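You operate a simulated robot arm through the tools that you are given. There is no shell and no other tool. Be economical: measure what you need, move in short steps, check, and stop when the job is done.

You are at the controls of a simulated robot arm. One attempt, no reset.

Task
Rinse the dirty basket from the USED tray and shelve it.
Fine: in the basin, till it is clean; rinse valve closed before it comes out; upper shelf. Set down upright: blue basket. Where these are worked on the way, their far stop is far enough and under half their travel is too little: rinse valve.
Where things are to end (x, y in the base frame): blue basket within 60 mm of [700, -620].

It is judged by the outcome, as a careful person would: the job done as asked, and still so three seconds after it is handed in. It fails if anything else is knocked over, pushed out of place, dropped, spilled or broken.

Robot
A 7-joint arm with a three-finger gripper on a trunk, on a base that drives. Base frame: it is fixed to the floor where the robot stands at the start and does not move with it; the origin is under the middle of the robot, x ahead of it, y to its left, z up. Units: mm, rad, N and s.
With the tool pointing down near the work surface it reaches from about 100 to 600 mm from the robot's upright axis, wherever it stands. Its first joint turns from -2.897 to 2.897 rad. Places, roughly: blue basket [500, -1500, 750]; clamp lever [500, -400, 1000]; filter valve [500, -700, 900]; inlet valve [500, -1200, 900]; inside of the basin [500, -1000, 800]; outlet valve [400, -2800, 400]; pot lid [500, -1500, 1000]; relief button [700, -500, 900]; rinse valve [600, -700, 1000]; tower switch [700, -1500, 1200]; upper shelf of the wash bench [700, -300, 1200]; vent screw [300, -2200, 500]. Payload 2.94 kg.
The TCP is the grasp point between the finger pads, 30 mm short of the fingertips. In the tool frame z runs along the fingers and y along their closing line. Largest opening 132 mm; the body of the gripper starts 107 mm behind the TCP.
Orientation is told as [roll, pitch, yaw] about the base's x, y, z axes, in that order, counted from this pose: with the fingers straight down and closing along the base's y, the tool's x points along the base's -x, its y along +y and its z along -z.

Tools
- The arm moves only by the tool jog_arm. Its argument "moves" is a list of rows, each a list of 3 entries, a list of its own where there are three numbers: the shift along the tool's x, y, z in mm, then the turn, a rotation vector about the tool's x, y, z in rad, then the finger opening in mm, from 0 to 132. In form: [[[tx, ty, tz], [ax, ay, az], grip], ...]. A call has 1 to 10 rows; each row is the pose to reach, as a shift and turn from the pose commanded when the call began, along the tool's axes at that moment. Each row takes 0.2 s and may step no farther than 50 mm and 0.15 rad from the row before; otherwise, or with a gripper value out of range, the whole call is refused. Where a pose cannot be reached the arm comes as near as it can. A force on the tool above 40 N (or 10 N above the force at the start of the call, whichever is more), or a blocked arm, ends the call early, and 0.2 s more pass. Each finger halts on what it meets, pressing with about 28 N; the grip force reading is that of the motor and also rises with nothing between the fingers. The clock runs only during rows and for 0.2 s after the last one: add rows that repeat a pose to give the fingers time. It gives the time, the measured TCP pose, the force on the tool (base axes), the opening and the grip force at its end, in the units of the frame above (readings bear some noise), with the torque about the TCP (base axes, N m) and any sound that the robot's microphone picked up, and new pictures: "show" is both (left out), scene, wrist or none.
- Cameras (640 x 400 px; columns grow to the right, rows downward): "scene" is now at [32.1, 129.7, 1759.8]; the picture's right is [-0.69, -0.72, 0.00], its down [-0.46, 0.44, -0.78] and it looks along [0.56, -0.54, -0.63] (base axes); focal length 296 px, centre (320, 200). "wrist" rides on the gripper at [72, 3, -144] in the tool frame; the picture's right is [-0.04, 1.00, 0.00], its down [-0.88, -0.04, -0.48] and it looks along [-0.48, -0.02, 0.88] (tool axes); focal length 256 px, centre (320, 200). There is no depth. A picture from a camera that has moved, and an enlarged one, comes with that camera's place and axes in the base frame and with its lens.
- lift_body(by): slides the trunk up (or, below 0, down) by that many mm; the arm and the scene camera ride with it, the base frame stays. It gives what a move gives, with no picture.
- drive_base(legs): drives the robot by 1 to 6 legs, each [ahead, left, turn to the left] in mm, mm and rad, along the robot's own axes; the way and the turn of a leg run together, so that a leg with both is an arc; at most 1500 mm and 3.142 rad a leg. The arm and the cameras ride along, it lands a little off, and it stops where it bumps. It gives what a move gives, and a new picture of the scene camera.
- head_to(pan, tilt): turns the head with the scene camera to pan (to the left, within 2.496 rad either way) and tilt (down, from -0.506 to 1.204), counted from straight ahead of the robot. It gives what a move gives, and a new picture of the scene camera.
- inspect(camera, box): a new picture of the part [left, top, right, bottom] of that camera's present view, enlarged. It takes no simulated time.
- hand_in(): hands the job in; it is judged then, once.

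Go step by step. Nothing tells you exact positions but the pictures and the camera data: compare them with the known pose of the tool, close in by small moves and look again before you grip or let go. The budget is 120 turns and 260 pictures, counting those below and the enlarged ones. Unless the task says otherwise, let go and move clear before handing in, and close with one line.

The tools are called after ">>>" as a command line: name --argument value ..., lists and objects as JSON in quotes. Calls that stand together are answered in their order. jog_arm: Moves the arm, as the interface text tells. Its arguments: {"type":"object","properties":{"moves":{"type":"array","items":{"type":"array"}},"show":{"type":"string","enum":["both","scene","wrist","none"]}},"required":["moves"]} The other tools are called the same way: lift_body (by) slides the trunk up or down; drive_base (legs) drives the base; head_to (pan, tilt) turns the head that bears the scene camera; inspect (camera, box) takes an enlarged picture of a part of a camera's view; hand_in () hands the job in.

At the start:

```text
clock: 0.0
tcp_pos: [167.3, -468.7, 1447.7]
tool_rot: [0.0, -0.001, 0.001]
ft_force: [0.1, -0.4, 0.0]
moment: [-0.01, 0.0, -0.01]
finger_gap: 132.0
gripper_force: 0.0
trunk travel left (down, up): [-250.0, 290.0]
robot x, y, heading: [1.5, 0.1, 0.003]
head pan, tilt: [-0.763, 0.682]
```

scene: 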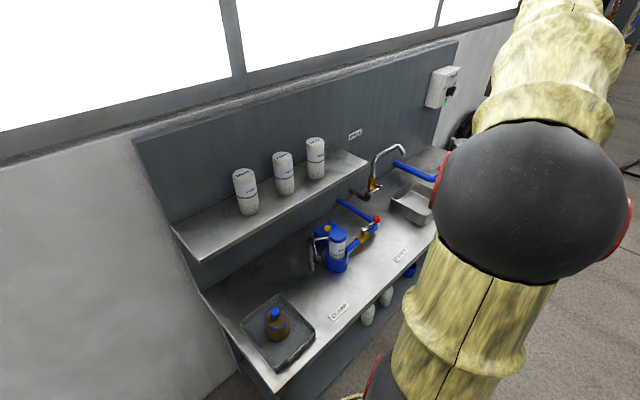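
wrist: 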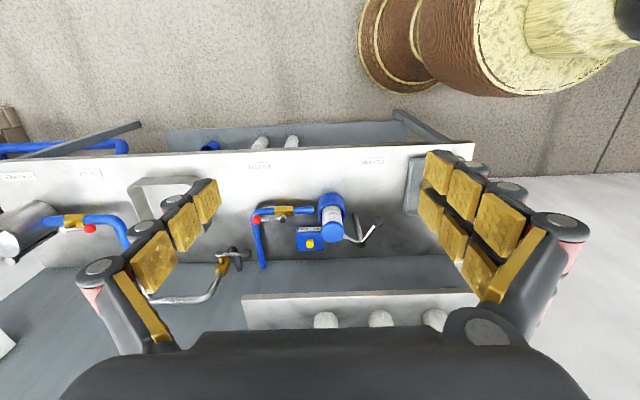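

I see the wash bench to the right-front, with shelf, filter unit, basin and faucet; the USED tray is likely further right, hidden by the arm. I look around by turning the head.

>>> head_to --pan -1.2 --tilt 0.5

>>> inspect --camera "wrist" --box '[0, 100, 400, 350]'

```text
clock: 0.9
tcp_pos: [166.6, -468.2, 1448.5]
tool_rot: [-0.001, 0.001, -0.001]
ft_force: [0.1, -0.5, -0.7]
moment: [-0.02, -0.02, 0.0]
finger_gap: 131.7
gripper_force: 0.0
trunk travel left (down, up): [-250.0, 290.0]
robot x, y, heading: [-3.5, 3.0, -0.0]
head pan, tilt: [-1.201, 0.499]
camera scene: at [3.2, 104.1, 1776.0], right [-0.93, -0.36, 0.0], down [-0.17, 0.45, -0.88], along [0.32, -0.82, -0.48], focal length 296 px, centre (320, 200)
```

scene: 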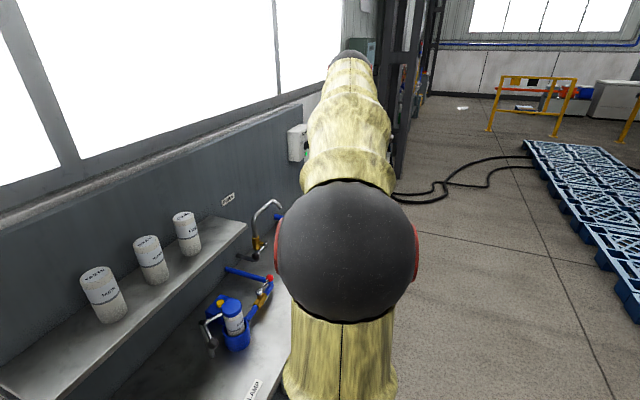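

```text
1.60 times, centred on (200, 225) of wrist
camera zoom: at [94.8, -464.9, 1591.7], right [0.04, 1.0, 0.0], down [0.88, -0.04, 0.48], along [0.48, -0.02, -0.88], focal length 410 px, centre (512, 160)
```

zoom: 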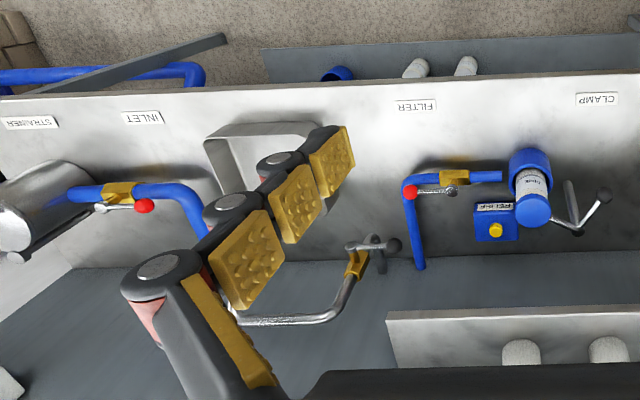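

The arm blocks the view of the right end of the bench. I drive to the right along the bench, a little back first, to look at the USED tray.

>>> drive_base --legs '[[-150, 0, 0], [0, -900, 0]]'

>>> head_to --pan -0.5 --tilt 0.7

```text
clock: 6.6
tcp_pos: [16.4, -1364.1, 1447.8]
tool_rot: [-0.001, -0.002, -0.002]
ft_force: [0.5, -0.1, 0.1]
moment: [-0.01, 0.0, 0.01]
finger_gap: 131.9
gripper_force: 0.0
trunk travel left (down, up): [-250.0, 290.0]
robot x, y, heading: [-152.6, -894.3, -0.007]
head pan, tilt: [-1.201, 0.499]
camera scene: at [-146.9, -790.7, 1776.1], right [-0.93, -0.36, 0.0], down [-0.17, 0.45, -0.88], along [0.31, -0.82, -0.48], focal length 296 px, centre (320, 200)
```

scene: 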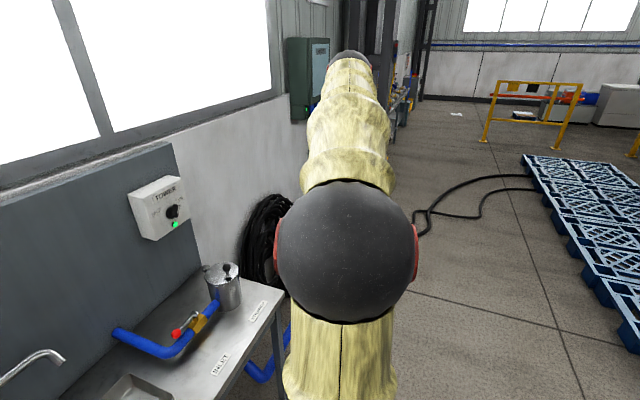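

```text
clock: 7.6
tcp_pos: [15.5, -1363.3, 1446.8]
tool_rot: [0.0, -0.001, -0.003]
ft_force: [-0.4, 0.0, -0.1]
moment: [0.01, 0.01, 0.02]
finger_gap: 131.8
gripper_force: 0.2
trunk travel left (down, up): [-250.0, 290.0]
robot x, y, heading: [-152.5, -892.3, -0.002]
head pan, tilt: [-0.499, 0.7]
camera scene: at [-105.1, -746.4, 1758.4], right [-0.48, -0.88, 0.0], down [-0.56, 0.31, -0.77], along [0.67, -0.37, -0.64], focal length 296 px, centre (320, 200)
```

scene: 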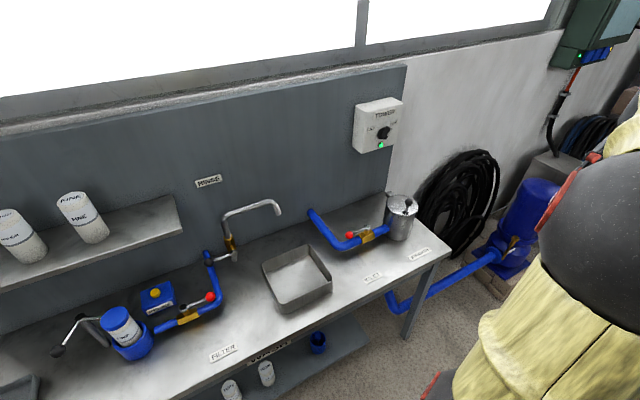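

I see the basin, the rinse faucet, the strainer pot and on the lower shelf a blue cup. I zoom in on those.

>>> inspect --camera "scene" --box '[200, 300, 360, 400]'

>>> inspect --camera "scene" --box '[180, 160, 440, 322]'

>>> head_to --pan 0.3 --tilt 0.9

```text
4.00 times, centred on (280, 350) of scene
camera zoom: at [-105.1, -746.4, 1758.4], right [-0.48, -0.88, 0.0], down [-0.56, 0.31, -0.77], along [0.67, -0.37, -0.64], focal length 1185 px, centre (480, -400)
```

zoom: 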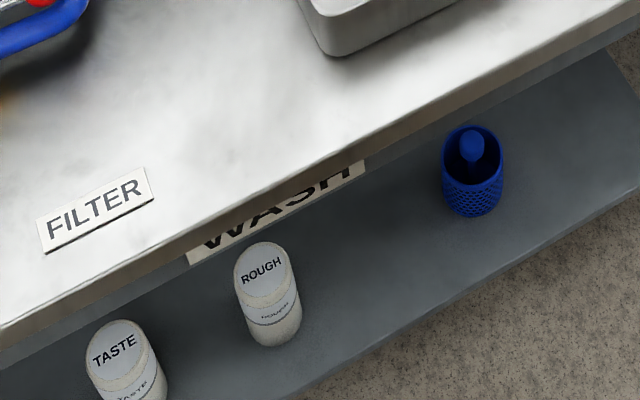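

```text
2.46 times, centred on (310, 241) of scene
camera zoom: at [-105.1, -746.4, 1758.4], right [-0.48, -0.88, 0.0], down [-0.56, 0.31, -0.77], along [0.67, -0.37, -0.64], focal length 729 px, centre (345, 99)
```

zoom: 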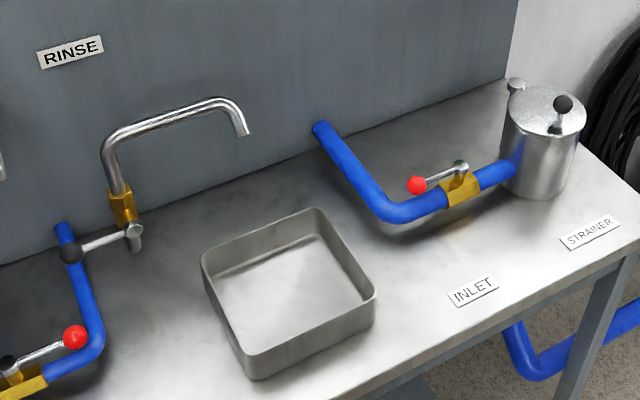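

```text
clock: 8.8
tcp_pos: [14.7, -1362.5, 1448.1]
tool_rot: [0.001, 0.0, -0.003]
ft_force: [0.0, -0.4, 0.4]
moment: [0.0, -0.01, 0.0]
finger_gap: 132.0
gripper_force: 0.2
trunk travel left (down, up): [-250.0, 290.0]
robot x, y, heading: [-154.4, -890.3, 0.003]
head pan, tilt: [0.3, 0.901]
camera scene: at [-107.3, -683.3, 1742.2], right [0.29, -0.96, 0.0], down [-0.75, -0.23, -0.62], along [0.59, 0.18, -0.78], focal length 296 px, centre (320, 200)
```

scene: 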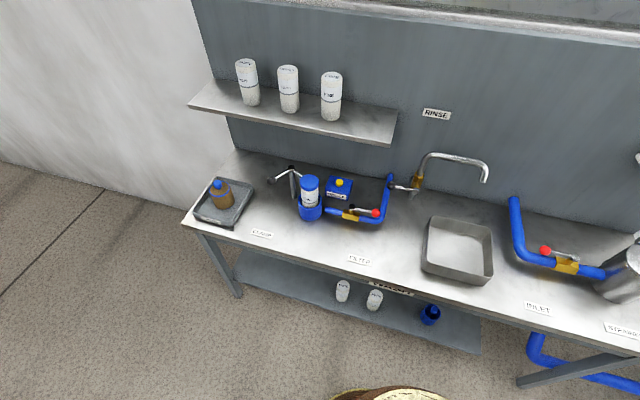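

The tray at the far left holds a brown item with a blue top; I zoom in on it, the filter unit and the faucet.

>>> inspect --camera "scene" --box '[170, 160, 298, 240]'

>>> inspect --camera "scene" --box '[380, 140, 508, 220]'

>>> inspect --camera "scene" --box '[320, 260, 500, 372]'

```text
5.00 times, centred on (234, 200) of scene
camera zoom: at [-107.3, -683.3, 1742.2], right [0.29, -0.96, 0.0], down [-0.75, -0.23, -0.62], along [0.59, 0.18, -0.78], focal length 1482 px, centre (750, 200)
```

zoom: 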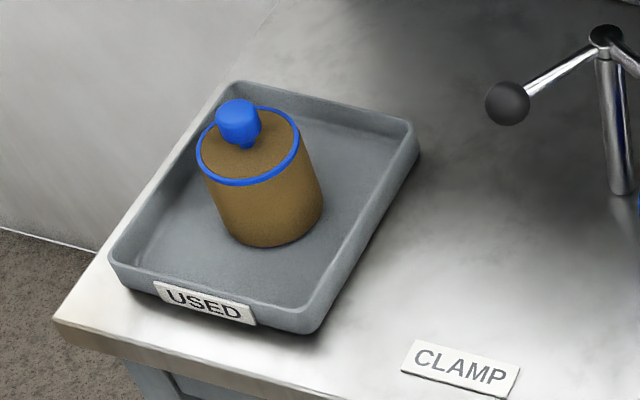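

```text
5.00 times, centred on (444, 180) of scene
camera zoom: at [-107.3, -683.3, 1742.2], right [0.29, -0.96, 0.0], down [-0.75, -0.23, -0.62], along [0.59, 0.18, -0.78], focal length 1482 px, centre (-300, 300)
```

zoom: 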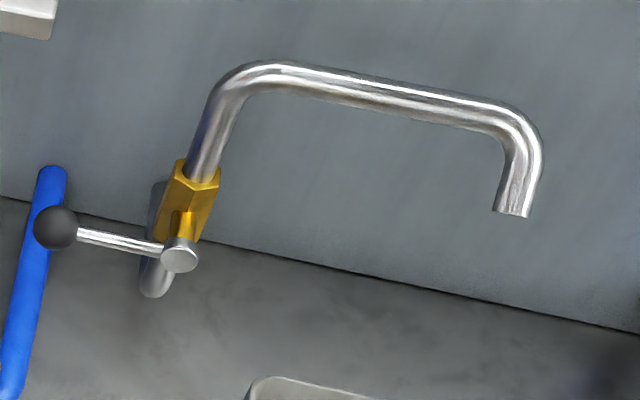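

```text
3.56 times, centred on (410, 316) of scene
camera zoom: at [-107.3, -683.3, 1742.2], right [0.29, -0.96, 0.0], down [-0.75, -0.23, -0.62], along [0.59, 0.18, -0.78], focal length 1054 px, centre (0, -212)
```

zoom: 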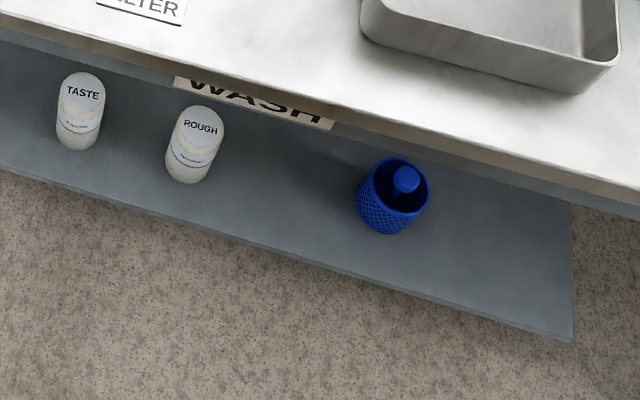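

The dirty (brown-caked) basket sits in the USED tray near (470, -110), with a knob at about z 925. I drive back left in front of it and swing the arm to the front.

>>> drive_base --legs '[[0, 770, 0]]'

>>> jog_arm --moves '[[[-20, 40, 0], [0, 0, 0], 132], [[-45, 80, 0], [0, 0, 0], 132], [[-70, 120, 0], [0, 0, 0], 132], [[-95, 160, 0], [0, 0, 0], 132], [[-120, 200, 0], [0, 0, 0], 132], [[-145, 240, 0], [0, 0, 0], 132], [[-170, 280, 0], [0, 0, 0], 132], [[-195, 320, 0], [0, 0, 0], 132], [[-220, 360, 0], [0, 0, 0], 132], [[-245, 400, 0], [0, 0, 0], 132]]'

```text
clock: 12.9
tcp_pos: [17.6, -590.6, 1448.8]
tool_rot: [-0.001, -0.001, -0.002]
ft_force: [0.7, 0.2, 0.2]
moment: [-0.01, -0.02, -0.02]
finger_gap: 132.0
gripper_force: 0.1
trunk travel left (down, up): [-250.0, 290.0]
robot x, y, heading: [-149.3, -122.1, -0.007]
head pan, tilt: [0.3, 0.901]
camera scene: at [-104.5, 88.3, 1742.1], right [0.29, -0.96, 0.0], down [-0.75, -0.23, -0.62], along [0.59, 0.18, -0.78], focal length 296 px, centre (320, 200)
```

scene: 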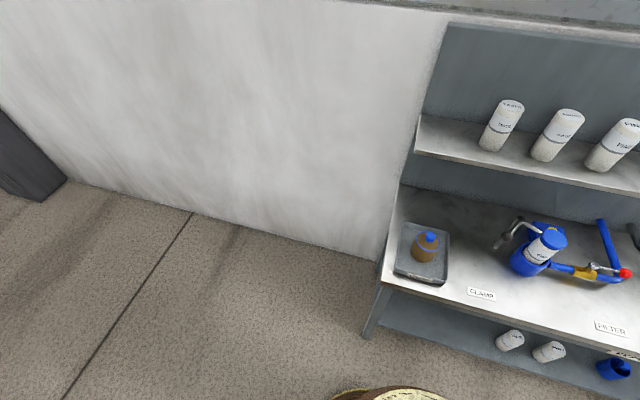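

```text
clock: 15.1
tcp_pos: [266.5, -191.3, 1446.5]
tool_rot: [0.0, 0.001, -0.004]
ft_force: [-0.9, 0.2, -0.3]
moment: [0.01, 0.01, 0.01]
finger_gap: 132.0
gripper_force: 0.1
trunk travel left (down, up): [-250.0, 290.0]
robot x, y, heading: [-149.7, -121.3, -0.007]
head pan, tilt: [0.3, 0.901]
camera scene: at [-103.6, 88.6, 1742.1], right [0.29, -0.96, 0.0], down [-0.75, -0.23, -0.62], along [0.59, 0.18, -0.78], focal length 296 px, centre (320, 200)
camera wrist: at [193.0, -188.4, 1591.4], right [0.05, 1.0, 0.0], down [0.88, -0.04, 0.47], along [0.47, -0.02, -0.88], focal length 256 px, centre (320, 200)
```

scene: 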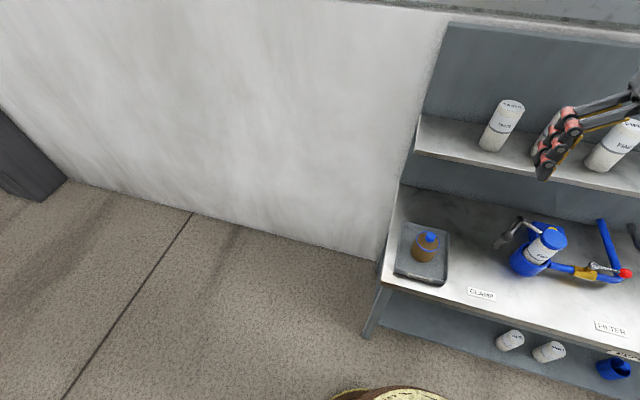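
wrist: 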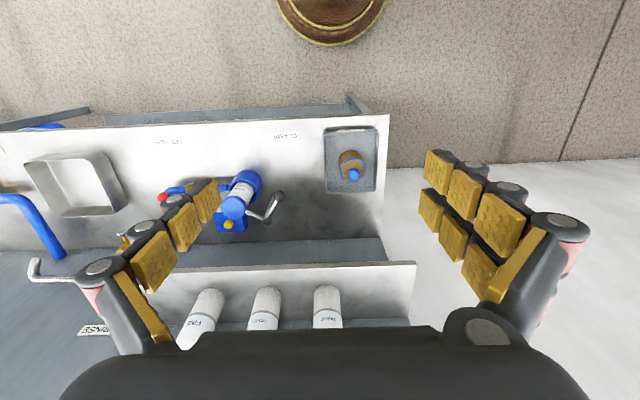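

The knob triangulates to about (469, -105, 926). I drive forward and bring the tool above the basket.

>>> drive_base --legs '[[160, 0, 0.007]]'

>>> jog_arm --moves '[[[-15, 25, 30], [0, 0, 0], 132], [[-25, 50, 60], [0, 0, 0], 132], [[-35, 80, 90], [0, 0, 0], 132], [[-40, 85, 130], [0, 0, 0], 132], [[-40, 85, 180], [0, 0, 0], 132], [[-40, 85, 230], [0, 0, 0], 132], [[-40, 85, 280], [0, 0, 0], 132], [[-40, 85, 320], [0, 0, 0], 132]]'

```text
clock: 16.6
tcp_pos: [429.5, -189.0, 1448.0]
tool_rot: [0.0, 0.002, 0.005]
ft_force: [1.1, -0.5, 0.4]
moment: [0.02, 0.07, -0.02]
finger_gap: 131.9
gripper_force: 0.1
trunk travel left (down, up): [-250.0, 290.0]
robot x, y, heading: [17.7, -120.5, 0.006]
head pan, tilt: [0.3, 0.901]
camera scene: at [57.4, 88.5, 1742.1], right [0.3, -0.95, 0.0], down [-0.75, -0.24, -0.62], along [0.59, 0.19, -0.78], focal length 296 px, centre (320, 200)
```

scene: 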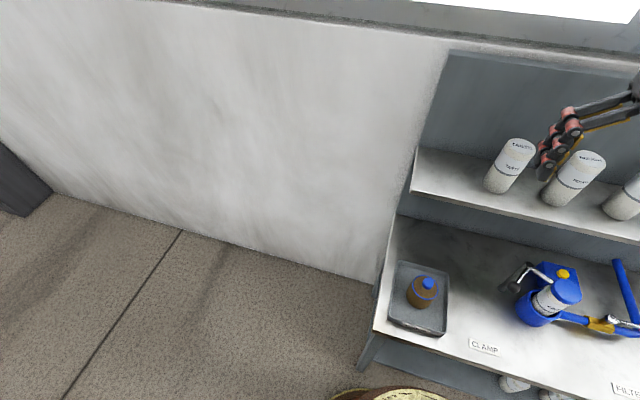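

```text
clock: 18.4
tcp_pos: [469.4, -104.7, 1127.1]
tool_rot: [0.0, -0.001, 0.004]
ft_force: [0.3, -0.3, 0.2]
moment: [-0.05, -0.01, 0.01]
finger_gap: 131.7
gripper_force: 0.1
trunk travel left (down, up): [-250.0, 290.0]
robot x, y, heading: [16.5, -125.4, 0.004]
head pan, tilt: [0.3, 0.901]
camera scene: at [56.5, 88.7, 1742.1], right [0.3, -0.95, 0.0], down [-0.75, -0.24, -0.62], along [0.59, 0.19, -0.78], focal length 296 px, centre (320, 200)
camera wrist: at [395.3, -101.6, 1271.1], right [0.04, 1.0, 0.0], down [0.88, -0.03, 0.48], along [0.48, -0.02, -0.88], focal length 256 px, centre (320, 200)
```

scene: 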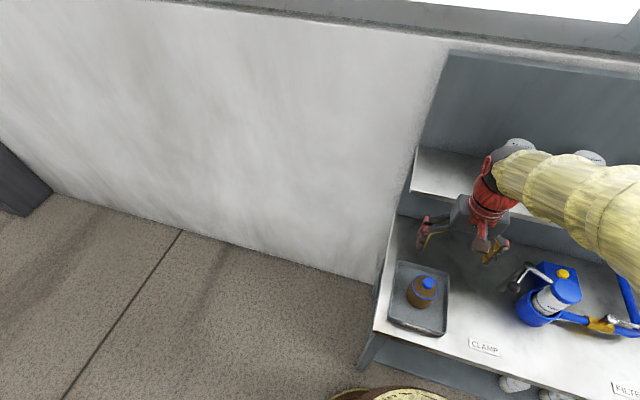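
wrist: 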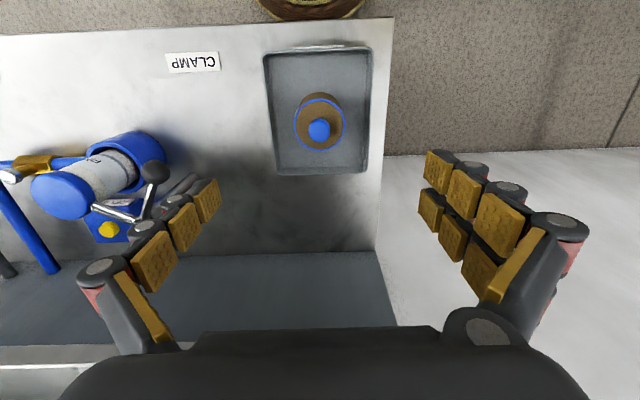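

Knob refined to about (476, -105, ~921), rim near z 893. I descend with a look at 970.

>>> jog_arm --moves '[[[-7, 0, 50], [0, 0, 0], 110], [[-7, 0, 100], [0, 0, 0], 90], [[-7, 0, 130], [0, 0, 0], 80], [[-7, 0, 155], [0, 0, 0], 70]]'

>>> inspect --camera "scene" --box '[340, 200, 500, 300]'

>>> inspect --camera "wrist" --box '[200, 30, 440, 180]'

```text
refused: row 1 steps farther than a row can; nothing moved
```

```text
4.00 times, centred on (420, 250) of scene
camera zoom: at [56.5, 88.7, 1742.1], right [0.3, -0.95, 0.0], down [-0.75, -0.24, -0.62], along [0.59, 0.19, -0.78], focal length 1185 px, centre (-80, 0)
```

zoom: 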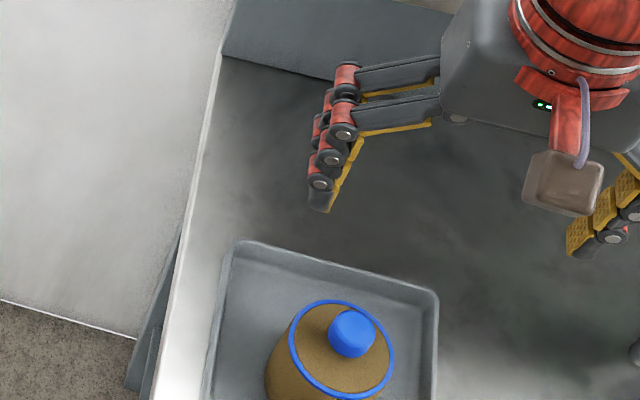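

```text
2.67 times, centred on (320, 105) of wrist
camera zoom: at [395.3, -101.6, 1271.1], right [0.04, 1.0, 0.0], down [0.88, -0.03, 0.48], along [0.48, -0.02, -0.88], focal length 683 px, centre (320, 453)
```

zoom: 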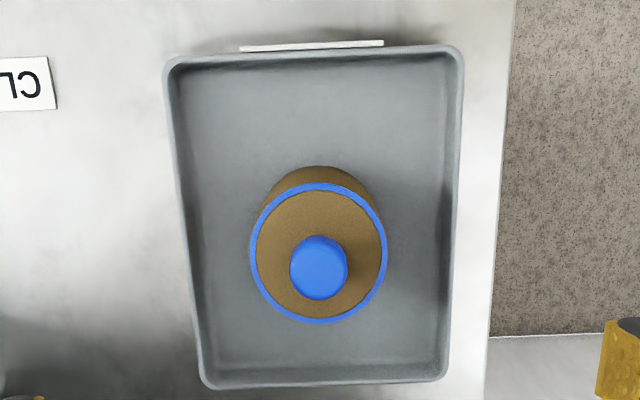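

The knob is clear of obstructions. I descend in allowed steps.

>>> jog_arm --moves '[[[-7, 0, 45], [0, 0, 0], 110], [[-7, 0, 90], [0, 0, 0], 90], [[-7, 0, 125], [0, 0, 0], 80], [[-7, 0, 150], [0, 0, 0], 70], [[-7, 0, 150], [0, 0, 0], 70]]'

>>> inspect --camera "scene" --box '[340, 200, 500, 300]'

```text
clock: 19.6
tcp_pos: [473.2, -105.0, 976.7]
tool_rot: [-0.001, 0.001, 0.005]
ft_force: [0.3, -0.1, 0.1]
moment: [0.01, -0.01, 0.0]
finger_gap: 69.8
gripper_force: 0.1
trunk travel left (down, up): [-250.0, 290.0]
robot x, y, heading: [15.6, -125.0, 0.008]
head pan, tilt: [0.3, 0.901]
camera scene: at [56.2, 88.6, 1742.2], right [0.3, -0.95, 0.0], down [-0.75, -0.24, -0.62], along [0.59, 0.19, -0.78], focal length 296 px, centre (320, 200)
camera wrist: at [401.0, -101.5, 1121.3], right [0.04, 1.0, 0.0], down [0.88, -0.03, 0.48], along [0.47, -0.02, -0.88], focal length 256 px, centre (320, 200)
```

scene: 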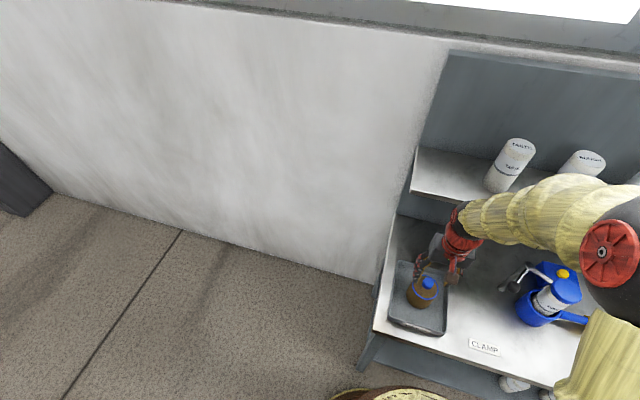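
wrist: 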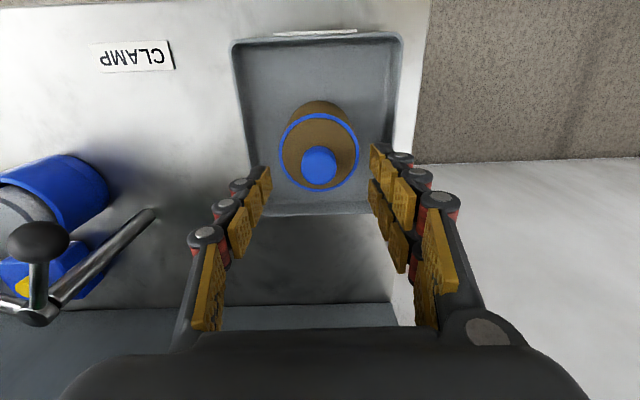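

```text
4.00 times, centred on (420, 250) of scene
camera zoom: at [56.2, 88.6, 1742.2], right [0.3, -0.95, 0.0], down [-0.75, -0.24, -0.62], along [0.59, 0.19, -0.78], focal length 1185 px, centre (-80, 0)
```

zoom: 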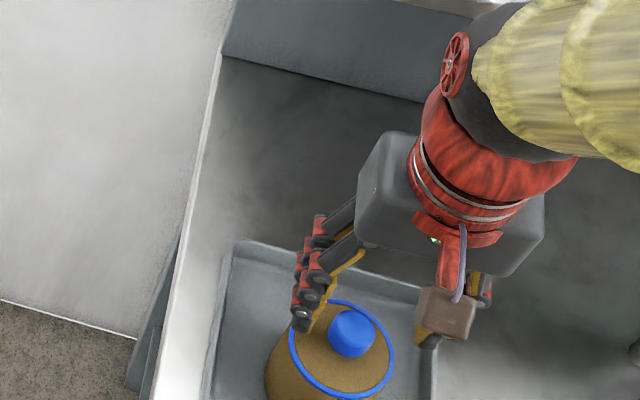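

Knob center now computed at about (478, -106, 916). I lower to z≈925 and close on the knob.

>>> jog_arm --moves '[[[-4, 0, 25], [0, 0, 0], 62], [[-4, 0, 45], [0, 0, 0], 62], [[-4, 0, 53], [0, 0, 0], 62], [[-4, 0, 53], [0, 0, 0], 45], [[-4, 0, 53], [0, 0, 0], 25], [[-4, 0, 53], [0, 0, 0], 10], [[-4, 0, 53], [0, 0, 0], 10], [[-4, 0, 53], [0, 0, 0], 10]]'

>>> inspect --camera "wrist" --box '[200, 80, 440, 230]'

```text
clock: 21.4
tcp_pos: [478.1, -104.1, 925.2]
tool_rot: [0.0, 0.001, 0.005]
ft_force: [-1.1, 0.3, 0.4]
moment: [-0.01, -0.04, 0.01]
finger_gap: 26.3
gripper_force: 28.6
trunk travel left (down, up): [-250.0, 290.0]
robot x, y, heading: [19.1, -122.1, 0.007]
head pan, tilt: [0.3, 0.901]
camera scene: at [56.2, 88.6, 1742.1], right [0.3, -0.95, 0.0], down [-0.75, -0.24, -0.62], along [0.59, 0.19, -0.78], focal length 296 px, centre (320, 200)
camera wrist: at [405.2, -101.5, 1068.5], right [0.04, 1.0, 0.0], down [0.88, -0.03, 0.47], along [0.47, -0.02, -0.88], focal length 256 px, centre (320, 200)
```

scene: 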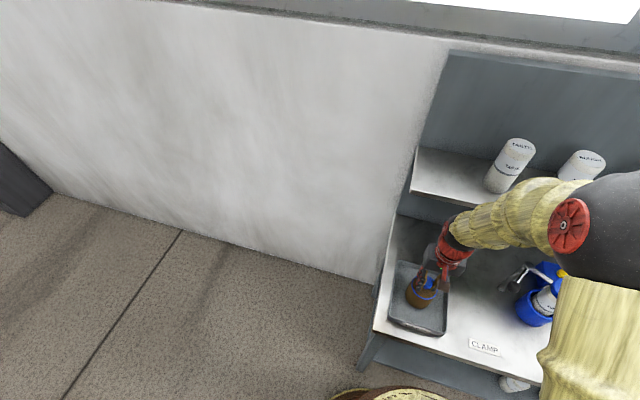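
wrist: 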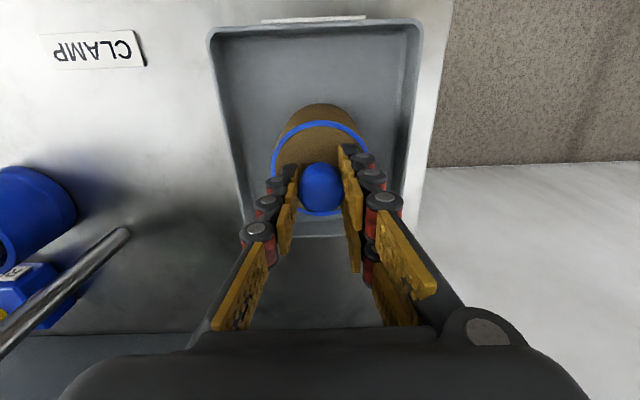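

```text
2.67 times, centred on (320, 155) of wrist
camera zoom: at [405.2, -101.5, 1068.5], right [0.04, 1.0, 0.0], down [0.88, -0.03, 0.47], along [0.47, -0.02, -0.88], focal length 683 px, centre (320, 320)
```

zoom: 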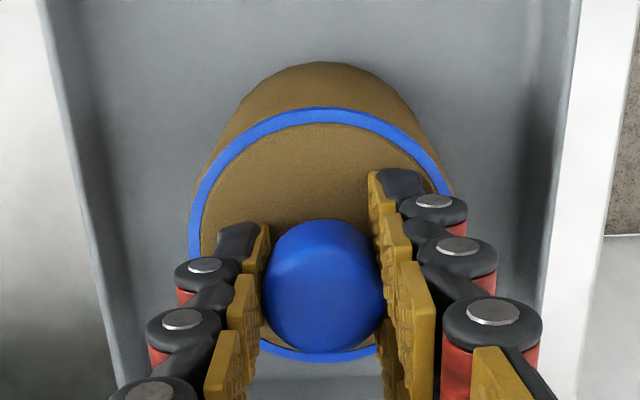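

Gripped at 26 mm with 28 N. I lift gently and check that the basket follows.

>>> jog_arm --moves '[[[0, 0, -20], [0, 0, 0], 10], [[0, 0, -50], [0, 0, 0], 10], [[0, 0, -90], [0, 0, 0], 10], [[0, 0, -130], [0, 0, 0], 10], [[0, 0, -130], [0, 0, 0], 10]]'

>>> inspect --camera "scene" --box '[340, 200, 500, 300]'

```text
clock: 22.6
tcp_pos: [477.5, -104.9, 1054.7]
tool_rot: [-0.001, 0.003, 0.005]
ft_force: [0.1, 0.3, -0.3]
moment: [0.01, -0.04, 0.02]
finger_gap: 26.1
gripper_force: 28.3
trunk travel left (down, up): [-250.0, 290.0]
robot x, y, heading: [19.4, -120.1, 0.004]
head pan, tilt: [0.3, 0.901]
camera scene: at [56.0, 88.6, 1742.1], right [0.3, -0.95, 0.0], down [-0.75, -0.24, -0.62], along [0.59, 0.19, -0.78], focal length 296 px, centre (320, 200)
camera wrist: at [404.5, -101.0, 1198.8], right [0.04, 1.0, 0.0], down [0.88, -0.03, 0.47], along [0.47, -0.02, -0.88], focal length 256 px, centre (320, 200)
```

scene: 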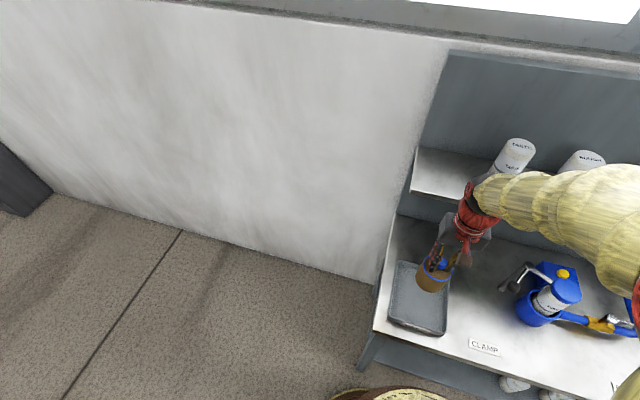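
wrist: 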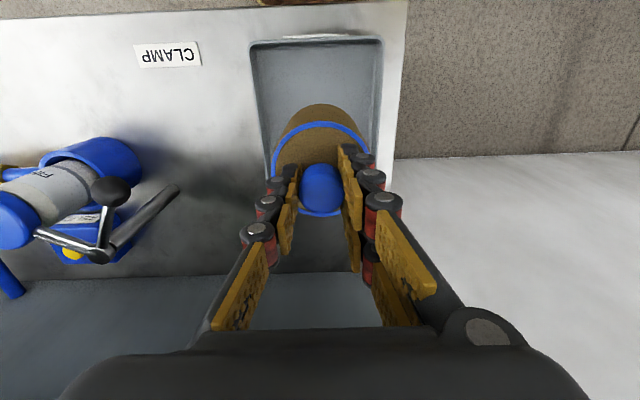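

```text
4.00 times, centred on (420, 250) of scene
camera zoom: at [56.0, 88.6, 1742.1], right [0.3, -0.95, 0.0], down [-0.75, -0.24, -0.62], along [0.59, 0.19, -0.78], focal length 1185 px, centre (-80, 0)
```

zoom: 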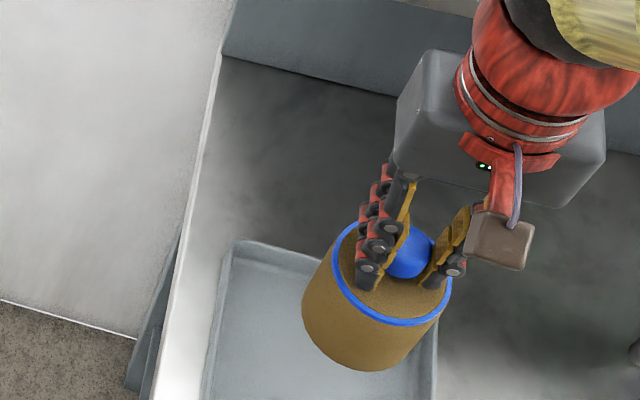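

The basket is held level. I lift to ~1200, back off, and drive right to the basin.

>>> jog_arm --moves '[[[0, 0, -45], [0, 0, 0], 10], [[20, 0, -90], [0, 0, 0], 10], [[40, 0, -130], [0, 0, 0], 10], [[60, 0, -160], [0, 0, 0], 10], [[60, 0, -160], [0, 0, 0], 10]]' --show "none"

>>> drive_base --legs '[[-160, 0, 0], [0, -850, 0]]'

>>> head_to --pan -0.1 --tilt 0.8

```text
clock: 23.8
tcp_pos: [416.7, -105.4, 1215.4]
tool_rot: [-0.001, 0.002, 0.006]
ft_force: [0.1, -0.3, -0.9]
moment: [0.0, 0.0, 0.03]
finger_gap: 25.7
gripper_force: 28.1
trunk travel left (down, up): [-250.0, 290.0]
robot x, y, heading: [12.2, -125.7, 0.005]
head pan, tilt: [0.3, 0.901]
```

```text
clock: 29.3
tcp_pos: [261.9, -949.4, 1216.9]
tool_rot: [0.0, 0.003, 0.003]
ft_force: [-0.4, 0.1, -1.0]
moment: [-0.01, 0.01, 0.03]
finger_gap: 28.4
gripper_force: 27.9
trunk travel left (down, up): [-250.0, 290.0]
robot x, y, heading: [-141.5, -968.0, 0.002]
head pan, tilt: [0.3, 0.901]
camera scene: at [-99.7, -756.4, 1742.2], right [0.3, -0.95, 0.0], down [-0.75, -0.23, -0.62], along [0.59, 0.19, -0.78], focal length 296 px, centre (320, 200)
```

scene: 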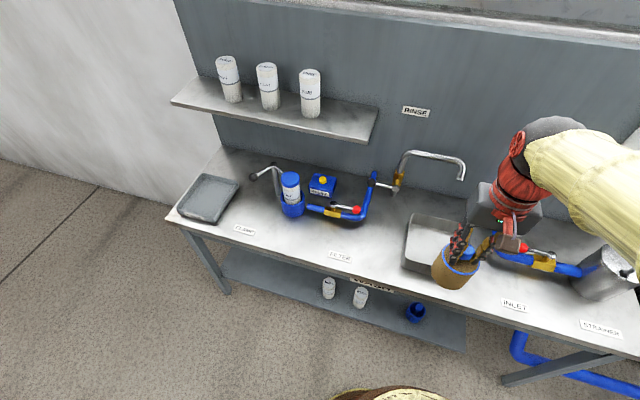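

```text
clock: 30.1
tcp_pos: [261.1, -950.1, 1215.4]
tool_rot: [0.0, 0.004, 0.002]
ft_force: [-0.2, -0.8, 0.0]
moment: [0.01, -0.03, -0.01]
finger_gap: 28.2
gripper_force: 28.4
trunk travel left (down, up): [-250.0, 290.0]
robot x, y, heading: [-138.5, -968.7, 0.001]
head pan, tilt: [-0.099, 0.799]
camera scene: at [-91.4, -786.4, 1750.0], right [-0.09, -1.0, 0.0], down [-0.71, 0.07, -0.7], along [0.69, -0.07, -0.72], focal length 296 px, centre (320, 200)
```

scene: 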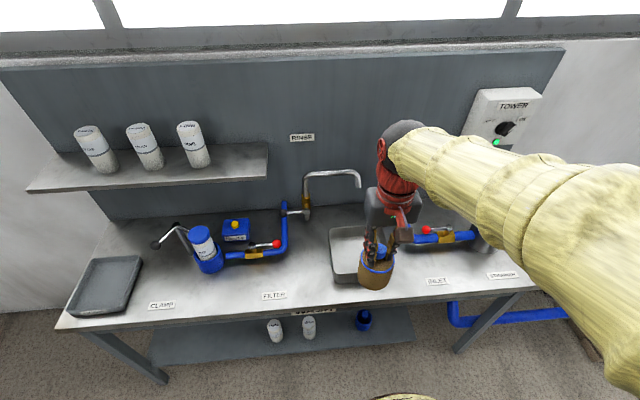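

I check the basket's grip and take a close look at spout and basin.

>>> inspect --camera "wrist" --box '[0, 0, 640, 400]'

>>> inspect --camera "scene" --box '[270, 150, 430, 300]'

```text
1.00 times, centred on (320, 200) of wrist (not enlarged: the box is as wide or as high as the picture)
camera zoom: at [188.8, -946.6, 1359.5], right [0.04, 1.0, 0.0], down [0.88, -0.03, 0.47], along [0.47, -0.02, -0.88], focal length 256 px, centre (320, 200)
```

zoom: 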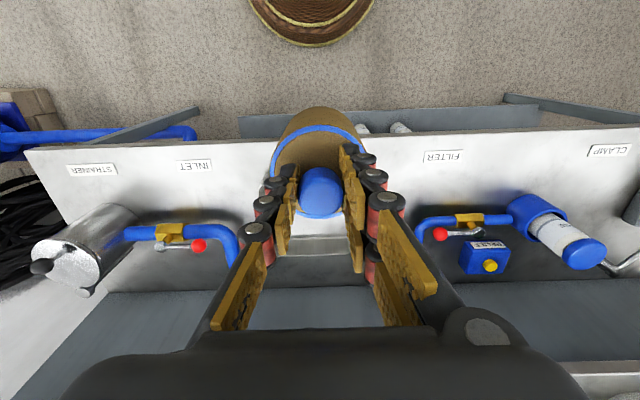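

```text
2.67 times, centred on (350, 225) of scene
camera zoom: at [-91.4, -786.4, 1750.0], right [-0.09, -1.0, 0.0], down [-0.71, 0.07, -0.7], along [0.69, -0.07, -0.72], focal length 790 px, centre (240, 133)
```

zoom: 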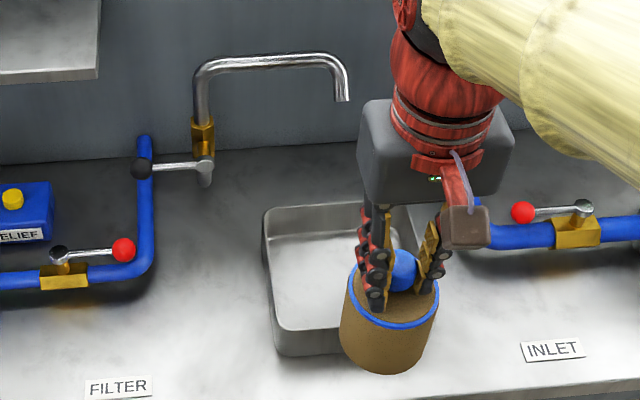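

The basin spans roughly x 412–603, y −893…−1090, rim z 862, floor ~803; the spout tip seems near (650, −998, 1035). I drive closer to refine those from the wrist camera.

>>> drive_base --legs '[[150, 0, 0]]'

>>> inspect --camera "wrist" --box '[0, 0, 640, 400]'

```text
clock: 31.5
tcp_pos: [413.8, -949.1, 1215.1]
tool_rot: [0.001, 0.0, 0.004]
ft_force: [0.9, 0.3, -0.8]
moment: [-0.01, 0.06, 0.0]
finger_gap: 28.1
gripper_force: 28.2
trunk travel left (down, up): [-250.0, 290.0]
robot x, y, heading: [10.9, -965.1, 0.008]
head pan, tilt: [-0.099, 0.799]
camera scene: at [60.9, -785.7, 1750.0], right [-0.09, -1.0, 0.0], down [-0.71, 0.07, -0.7], along [0.69, -0.07, -0.72], focal length 296 px, centre (320, 200)
```

scene: 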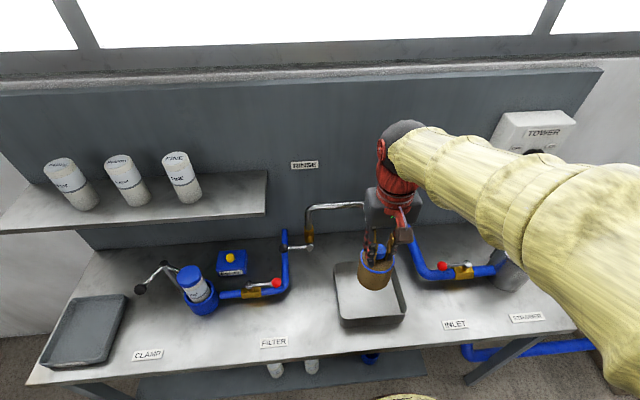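

```text
1.00 times, centred on (320, 200) of wrist (not enlarged: the box is as wide or as high as the picture)
camera zoom: at [341.0, -945.7, 1359.1], right [0.04, 1.0, 0.0], down [0.88, -0.03, 0.47], along [0.47, -0.02, -0.88], focal length 256 px, centre (320, 200)
```

zoom: 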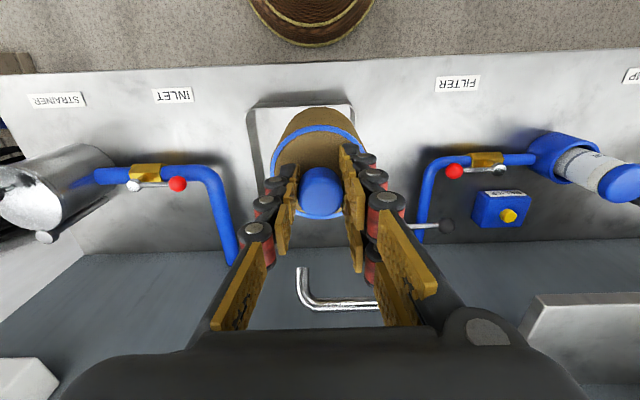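

Two clean views intersect at a spout tip near (598, −983, 1080), basin centre about (508, −987). I'll lower the basket into the basin at x≈515, clear of the spout pipe.

>>> jog_arm --moves '[[[-40, -15, 0], [0, 0, 0], 10], [[-80, -30, 0], [0, 0, 0], 10], [[-101, -36, 10], [0, 0, 0], 10], [[-101, -36, 55], [0, 0, 0], 10], [[-101, -36, 100], [0, 0, 0], 10], [[-101, -36, 140], [0, 0, 0], 10], [[-101, -36, 140], [0, 0, 0], 10]]'

>>> inspect --camera "scene" --box '[280, 180, 440, 330]'

```text
clock: 33.1
tcp_pos: [513.0, -985.3, 1074.9]
tool_rot: [-0.001, 0.002, 0.005]
ft_force: [-0.3, 1.0, -0.1]
moment: [-0.01, 0.01, 0.02]
finger_gap: 28.1
gripper_force: 28.0
trunk travel left (down, up): [-250.0, 290.0]
robot x, y, heading: [9.8, -962.4, 0.005]
head pan, tilt: [-0.099, 0.799]
camera scene: at [59.9, -785.8, 1750.1], right [-0.09, -1.0, 0.0], down [-0.71, 0.07, -0.7], along [0.69, -0.07, -0.72], focal length 296 px, centre (320, 200)
camera wrist: at [440.3, -981.7, 1218.4], right [0.04, 1.0, 0.0], down [0.88, -0.03, 0.47], along [0.47, -0.02, -0.88], focal length 256 px, centre (320, 200)
```

scene: 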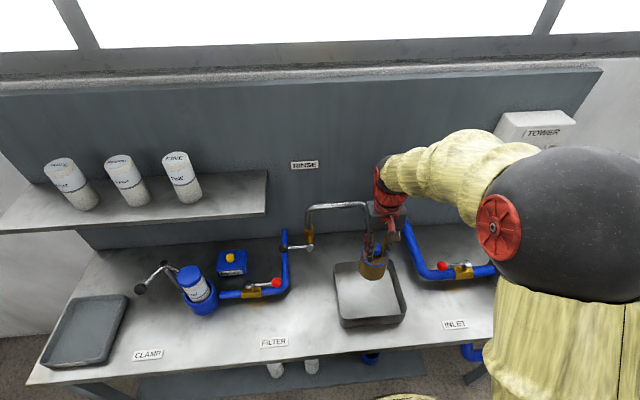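
wrist: 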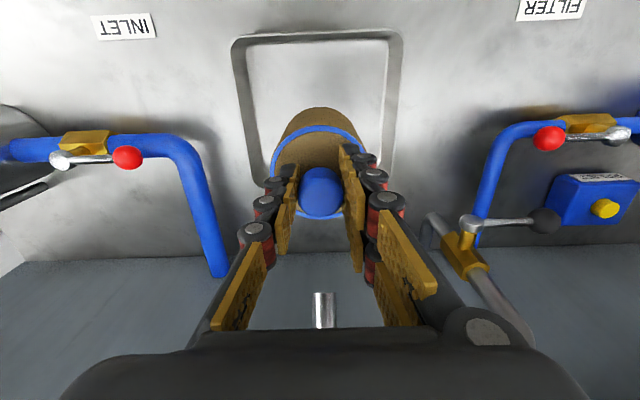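

```text
2.67 times, centred on (360, 255) of scene
camera zoom: at [59.9, -785.8, 1750.1], right [-0.09, -1.0, 0.0], down [-0.71, 0.07, -0.7], along [0.69, -0.07, -0.72], focal length 790 px, centre (213, 53)
```

zoom: 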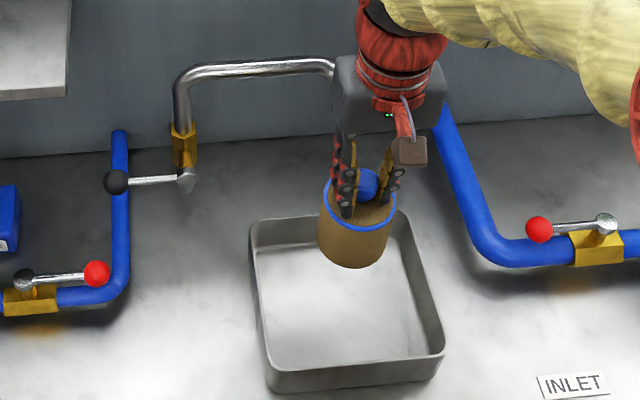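

The tip lies somewhere at x 600–635; I'll check it once the arm is free. Now I lower the basket toward the basin floor.

>>> jog_arm --moves '[[[0, 0, 40], [0, 0, 0], 10], [[0, 0, 80], [0, 0, 0], 10], [[0, 0, 110], [0, 0, 0], 10], [[0, 0, 125], [0, 0, 0], 10], [[0, 0, 132], [0, 0, 0], 10], [[0, 0, 137], [0, 0, 0], 10], [[0, 0, 137], [0, 0, 0], 10]]'

>>> inspect --camera "scene" --box '[280, 180, 440, 330]'

```text
clock: 34.7
tcp_pos: [514.0, -984.8, 936.6]
tool_rot: [-0.001, 0.002, 0.005]
ft_force: [-0.5, 0.5, -1.0]
moment: [0.0, 0.02, 0.0]
finger_gap: 28.3
gripper_force: 28.1
trunk travel left (down, up): [-250.0, 290.0]
robot x, y, heading: [12.3, -969.4, 0.001]
head pan, tilt: [-0.099, 0.799]
camera scene: at [60.0, -785.8, 1750.1], right [-0.09, -1.0, 0.0], down [-0.71, 0.07, -0.7], along [0.69, -0.07, -0.72], focal length 296 px, centre (320, 200)
camera wrist: at [440.8, -981.2, 1081.6], right [0.04, 1.0, 0.0], down [0.88, -0.03, 0.47], along [0.47, -0.02, -0.88], focal length 256 px, centre (320, 200)
```

scene: 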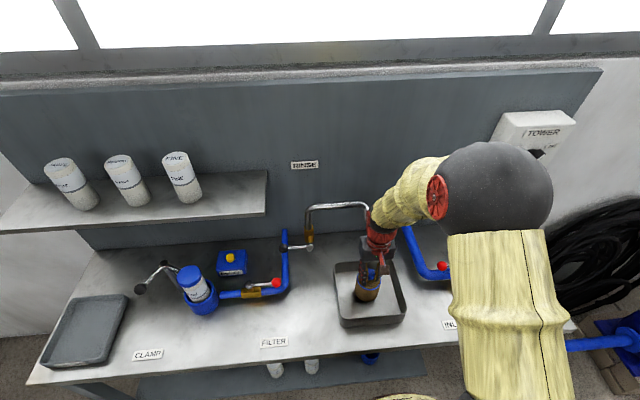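
wrist: 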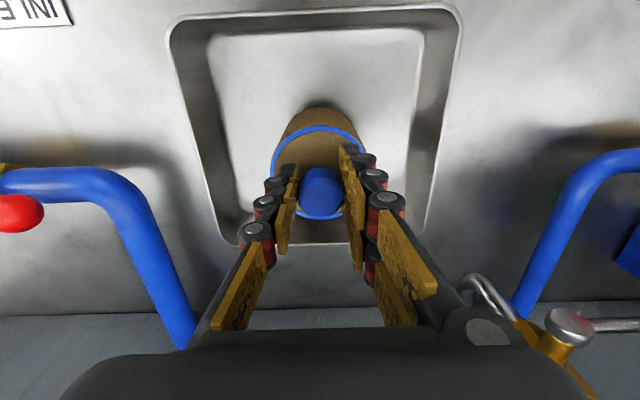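

```text
2.67 times, centred on (360, 255) of scene
camera zoom: at [60.0, -785.8, 1750.1], right [-0.09, -1.0, 0.0], down [-0.71, 0.07, -0.7], along [0.69, -0.07, -0.72], focal length 790 px, centre (213, 53)
```

zoom: 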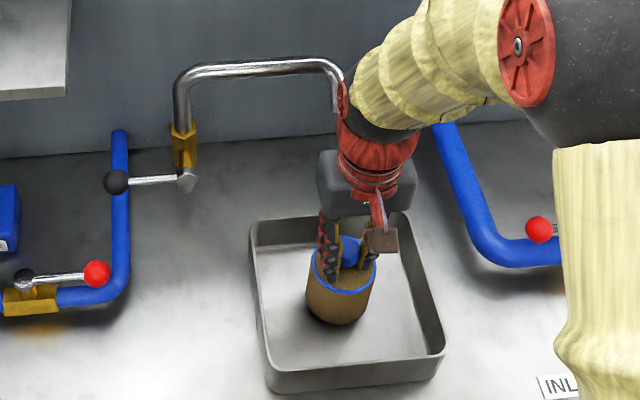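

The tip measures (633, −988, 1044), slightly behind the basin's back rim, so I move the basket as far back as is safe (x≈548) and set it down.

>>> jog_arm --moves '[[[-12, 0, 0], [0, 0, 0], 10], [[-24, 0, 0], [0, 0, 0], 10], [[-34, 0, 0], [0, 0, 0], 10], [[-34, 0, 4], [0, 0, 0], 10], [[-34, 0, 8], [0, 0, 0], 10], [[-34, 0, 11], [0, 0, 0], 10], [[-34, 0, 11], [0, 0, 0], 10]]'

```text
clock: 36.3
tcp_pos: [547.1, -984.5, 926.6]
tool_rot: [0.0, 0.001, 0.004]
ft_force: [0.1, -0.1, -1.0]
moment: [0.03, -0.01, 0.0]
finger_gap: 28.2
gripper_force: 27.6
trunk travel left (down, up): [-250.0, 290.0]
robot x, y, heading: [9.9, -968.5, 0.003]
head pan, tilt: [-0.099, 0.799]
camera scene: at [60.0, -785.8, 1750.1], right [-0.09, -1.0, 0.0], down [-0.71, 0.07, -0.7], along [0.69, -0.07, -0.72], focal length 296 px, centre (320, 200)
camera wrist: at [475.0, -981.1, 1070.8], right [0.04, 1.0, 0.0], down [0.88, -0.03, 0.47], along [0.47, -0.02, -0.88], focal length 256 px, centre (320, 200)
```

scene: 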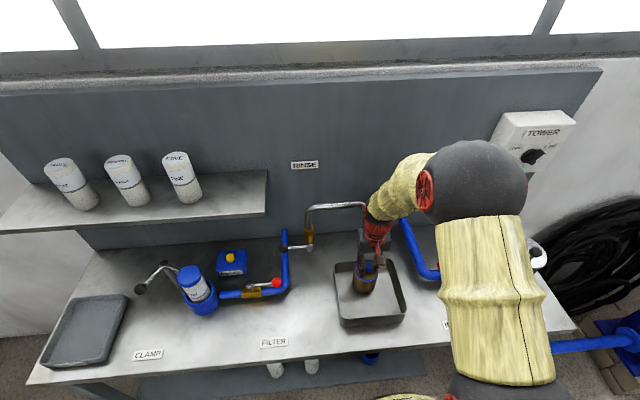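
wrist: 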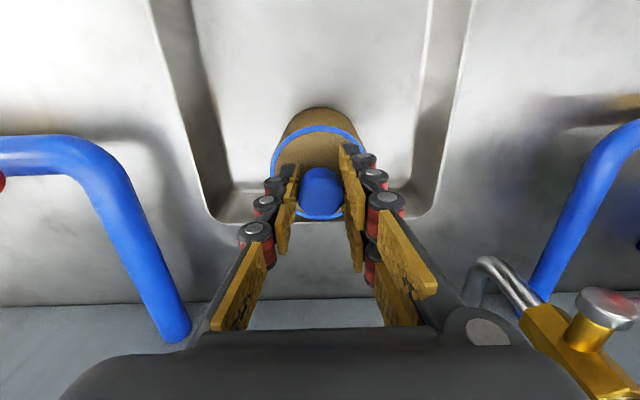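

No contact yet; I lower further in small steps, watching the force.

>>> jog_arm --moves '[[[0, 0, 2], [0, 0, 0], 10], [[0, 0, 4], [0, 0, 0], 10], [[0, 0, 6], [0, 0, 0], 10], [[0, 0, 6], [0, 0, 0], 10]]' --show "none"

```text
clock: 37.3
tcp_pos: [547.8, -984.6, 923.2]
tool_rot: [0.0, -0.002, 0.005]
ft_force: [-2.6, -1.3, 26.5]
moment: [-0.06, -0.19, 0.0]
finger_gap: 28.0
gripper_force: 27.7
trunk travel left (down, up): [-250.0, 290.0]
robot x, y, heading: [12.0, -970.0, 0.005]
head pan, tilt: [-0.099, 0.799]
```

Contact at TCP z≈923. I ease up slightly, open the fingers, then lift straight out to look.

>>> jog_arm --moves '[[[0, 0, -2], [0, 0, 0], 10], [[0, 0, -2], [0, 0, 0], 30], [[0, 0, -2], [0, 0, 0], 45], [[0, 0, -2], [0, 0, 0], 58], [[0, 0, -2], [0, 0, 0], 58], [[0, 0, -2], [0, 0, 0], 58]]' --show "wrist"

>>> jog_arm --moves '[[[0, 0, -30], [0, 0, 0], 58], [[0, 0, -75], [0, 0, 0], 58], [[20, 0, -120], [0, 0, 0], 58], [[60, 0, -150], [0, 0, 0], 58], [[100, 0, -185], [0, 0, 0], 58], [[140, 0, -210], [0, 0, 0], 58], [[140, 0, -210], [0, 0, 0], 58]]'

>>> inspect --camera "scene" --box '[280, 180, 440, 330]'

```text
clock: 38.7
tcp_pos: [546.6, -984.5, 922.8]
tool_rot: [0.001, 0.002, 0.005]
ft_force: [1.1, -0.5, 0.2]
moment: [-0.03, 0.01, 0.03]
finger_gap: 58.1
gripper_force: 0.1
trunk travel left (down, up): [-250.0, 290.0]
robot x, y, heading: [8.7, -968.6, 0.002]
head pan, tilt: [-0.099, 0.799]
camera wrist: at [474.9, -981.0, 1066.8], right [0.04, 1.0, 0.0], down [0.88, -0.03, 0.47], along [0.47, -0.02, -0.88], focal length 256 px, centre (320, 200)
```

wrist: 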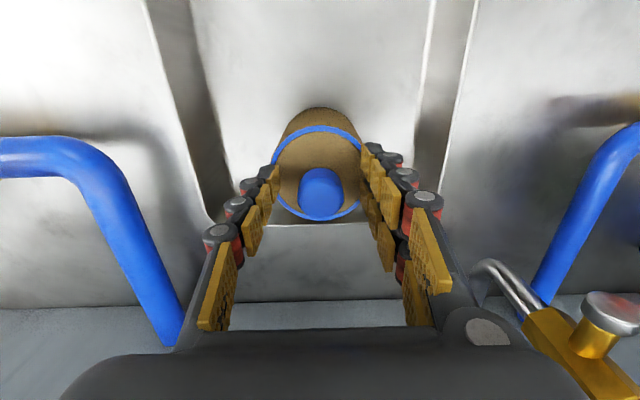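

```text
refused: row 5 steps farther than a row can; nothing moved
```

```text
2.67 times, centred on (360, 255) of scene
camera zoom: at [60.0, -785.8, 1750.0], right [-0.09, -1.0, 0.0], down [-0.71, 0.07, -0.7], along [0.69, -0.07, -0.72], focal length 790 px, centre (213, 53)
```

zoom: 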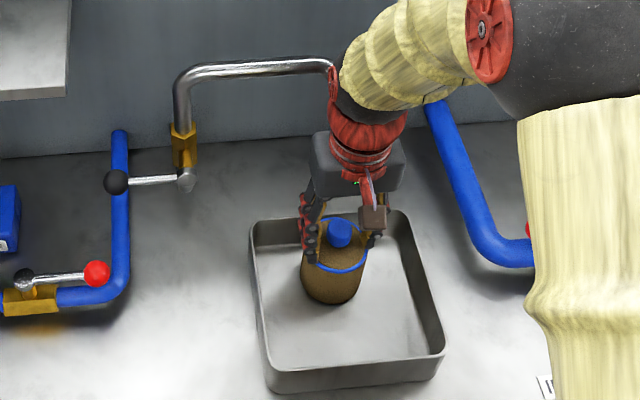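

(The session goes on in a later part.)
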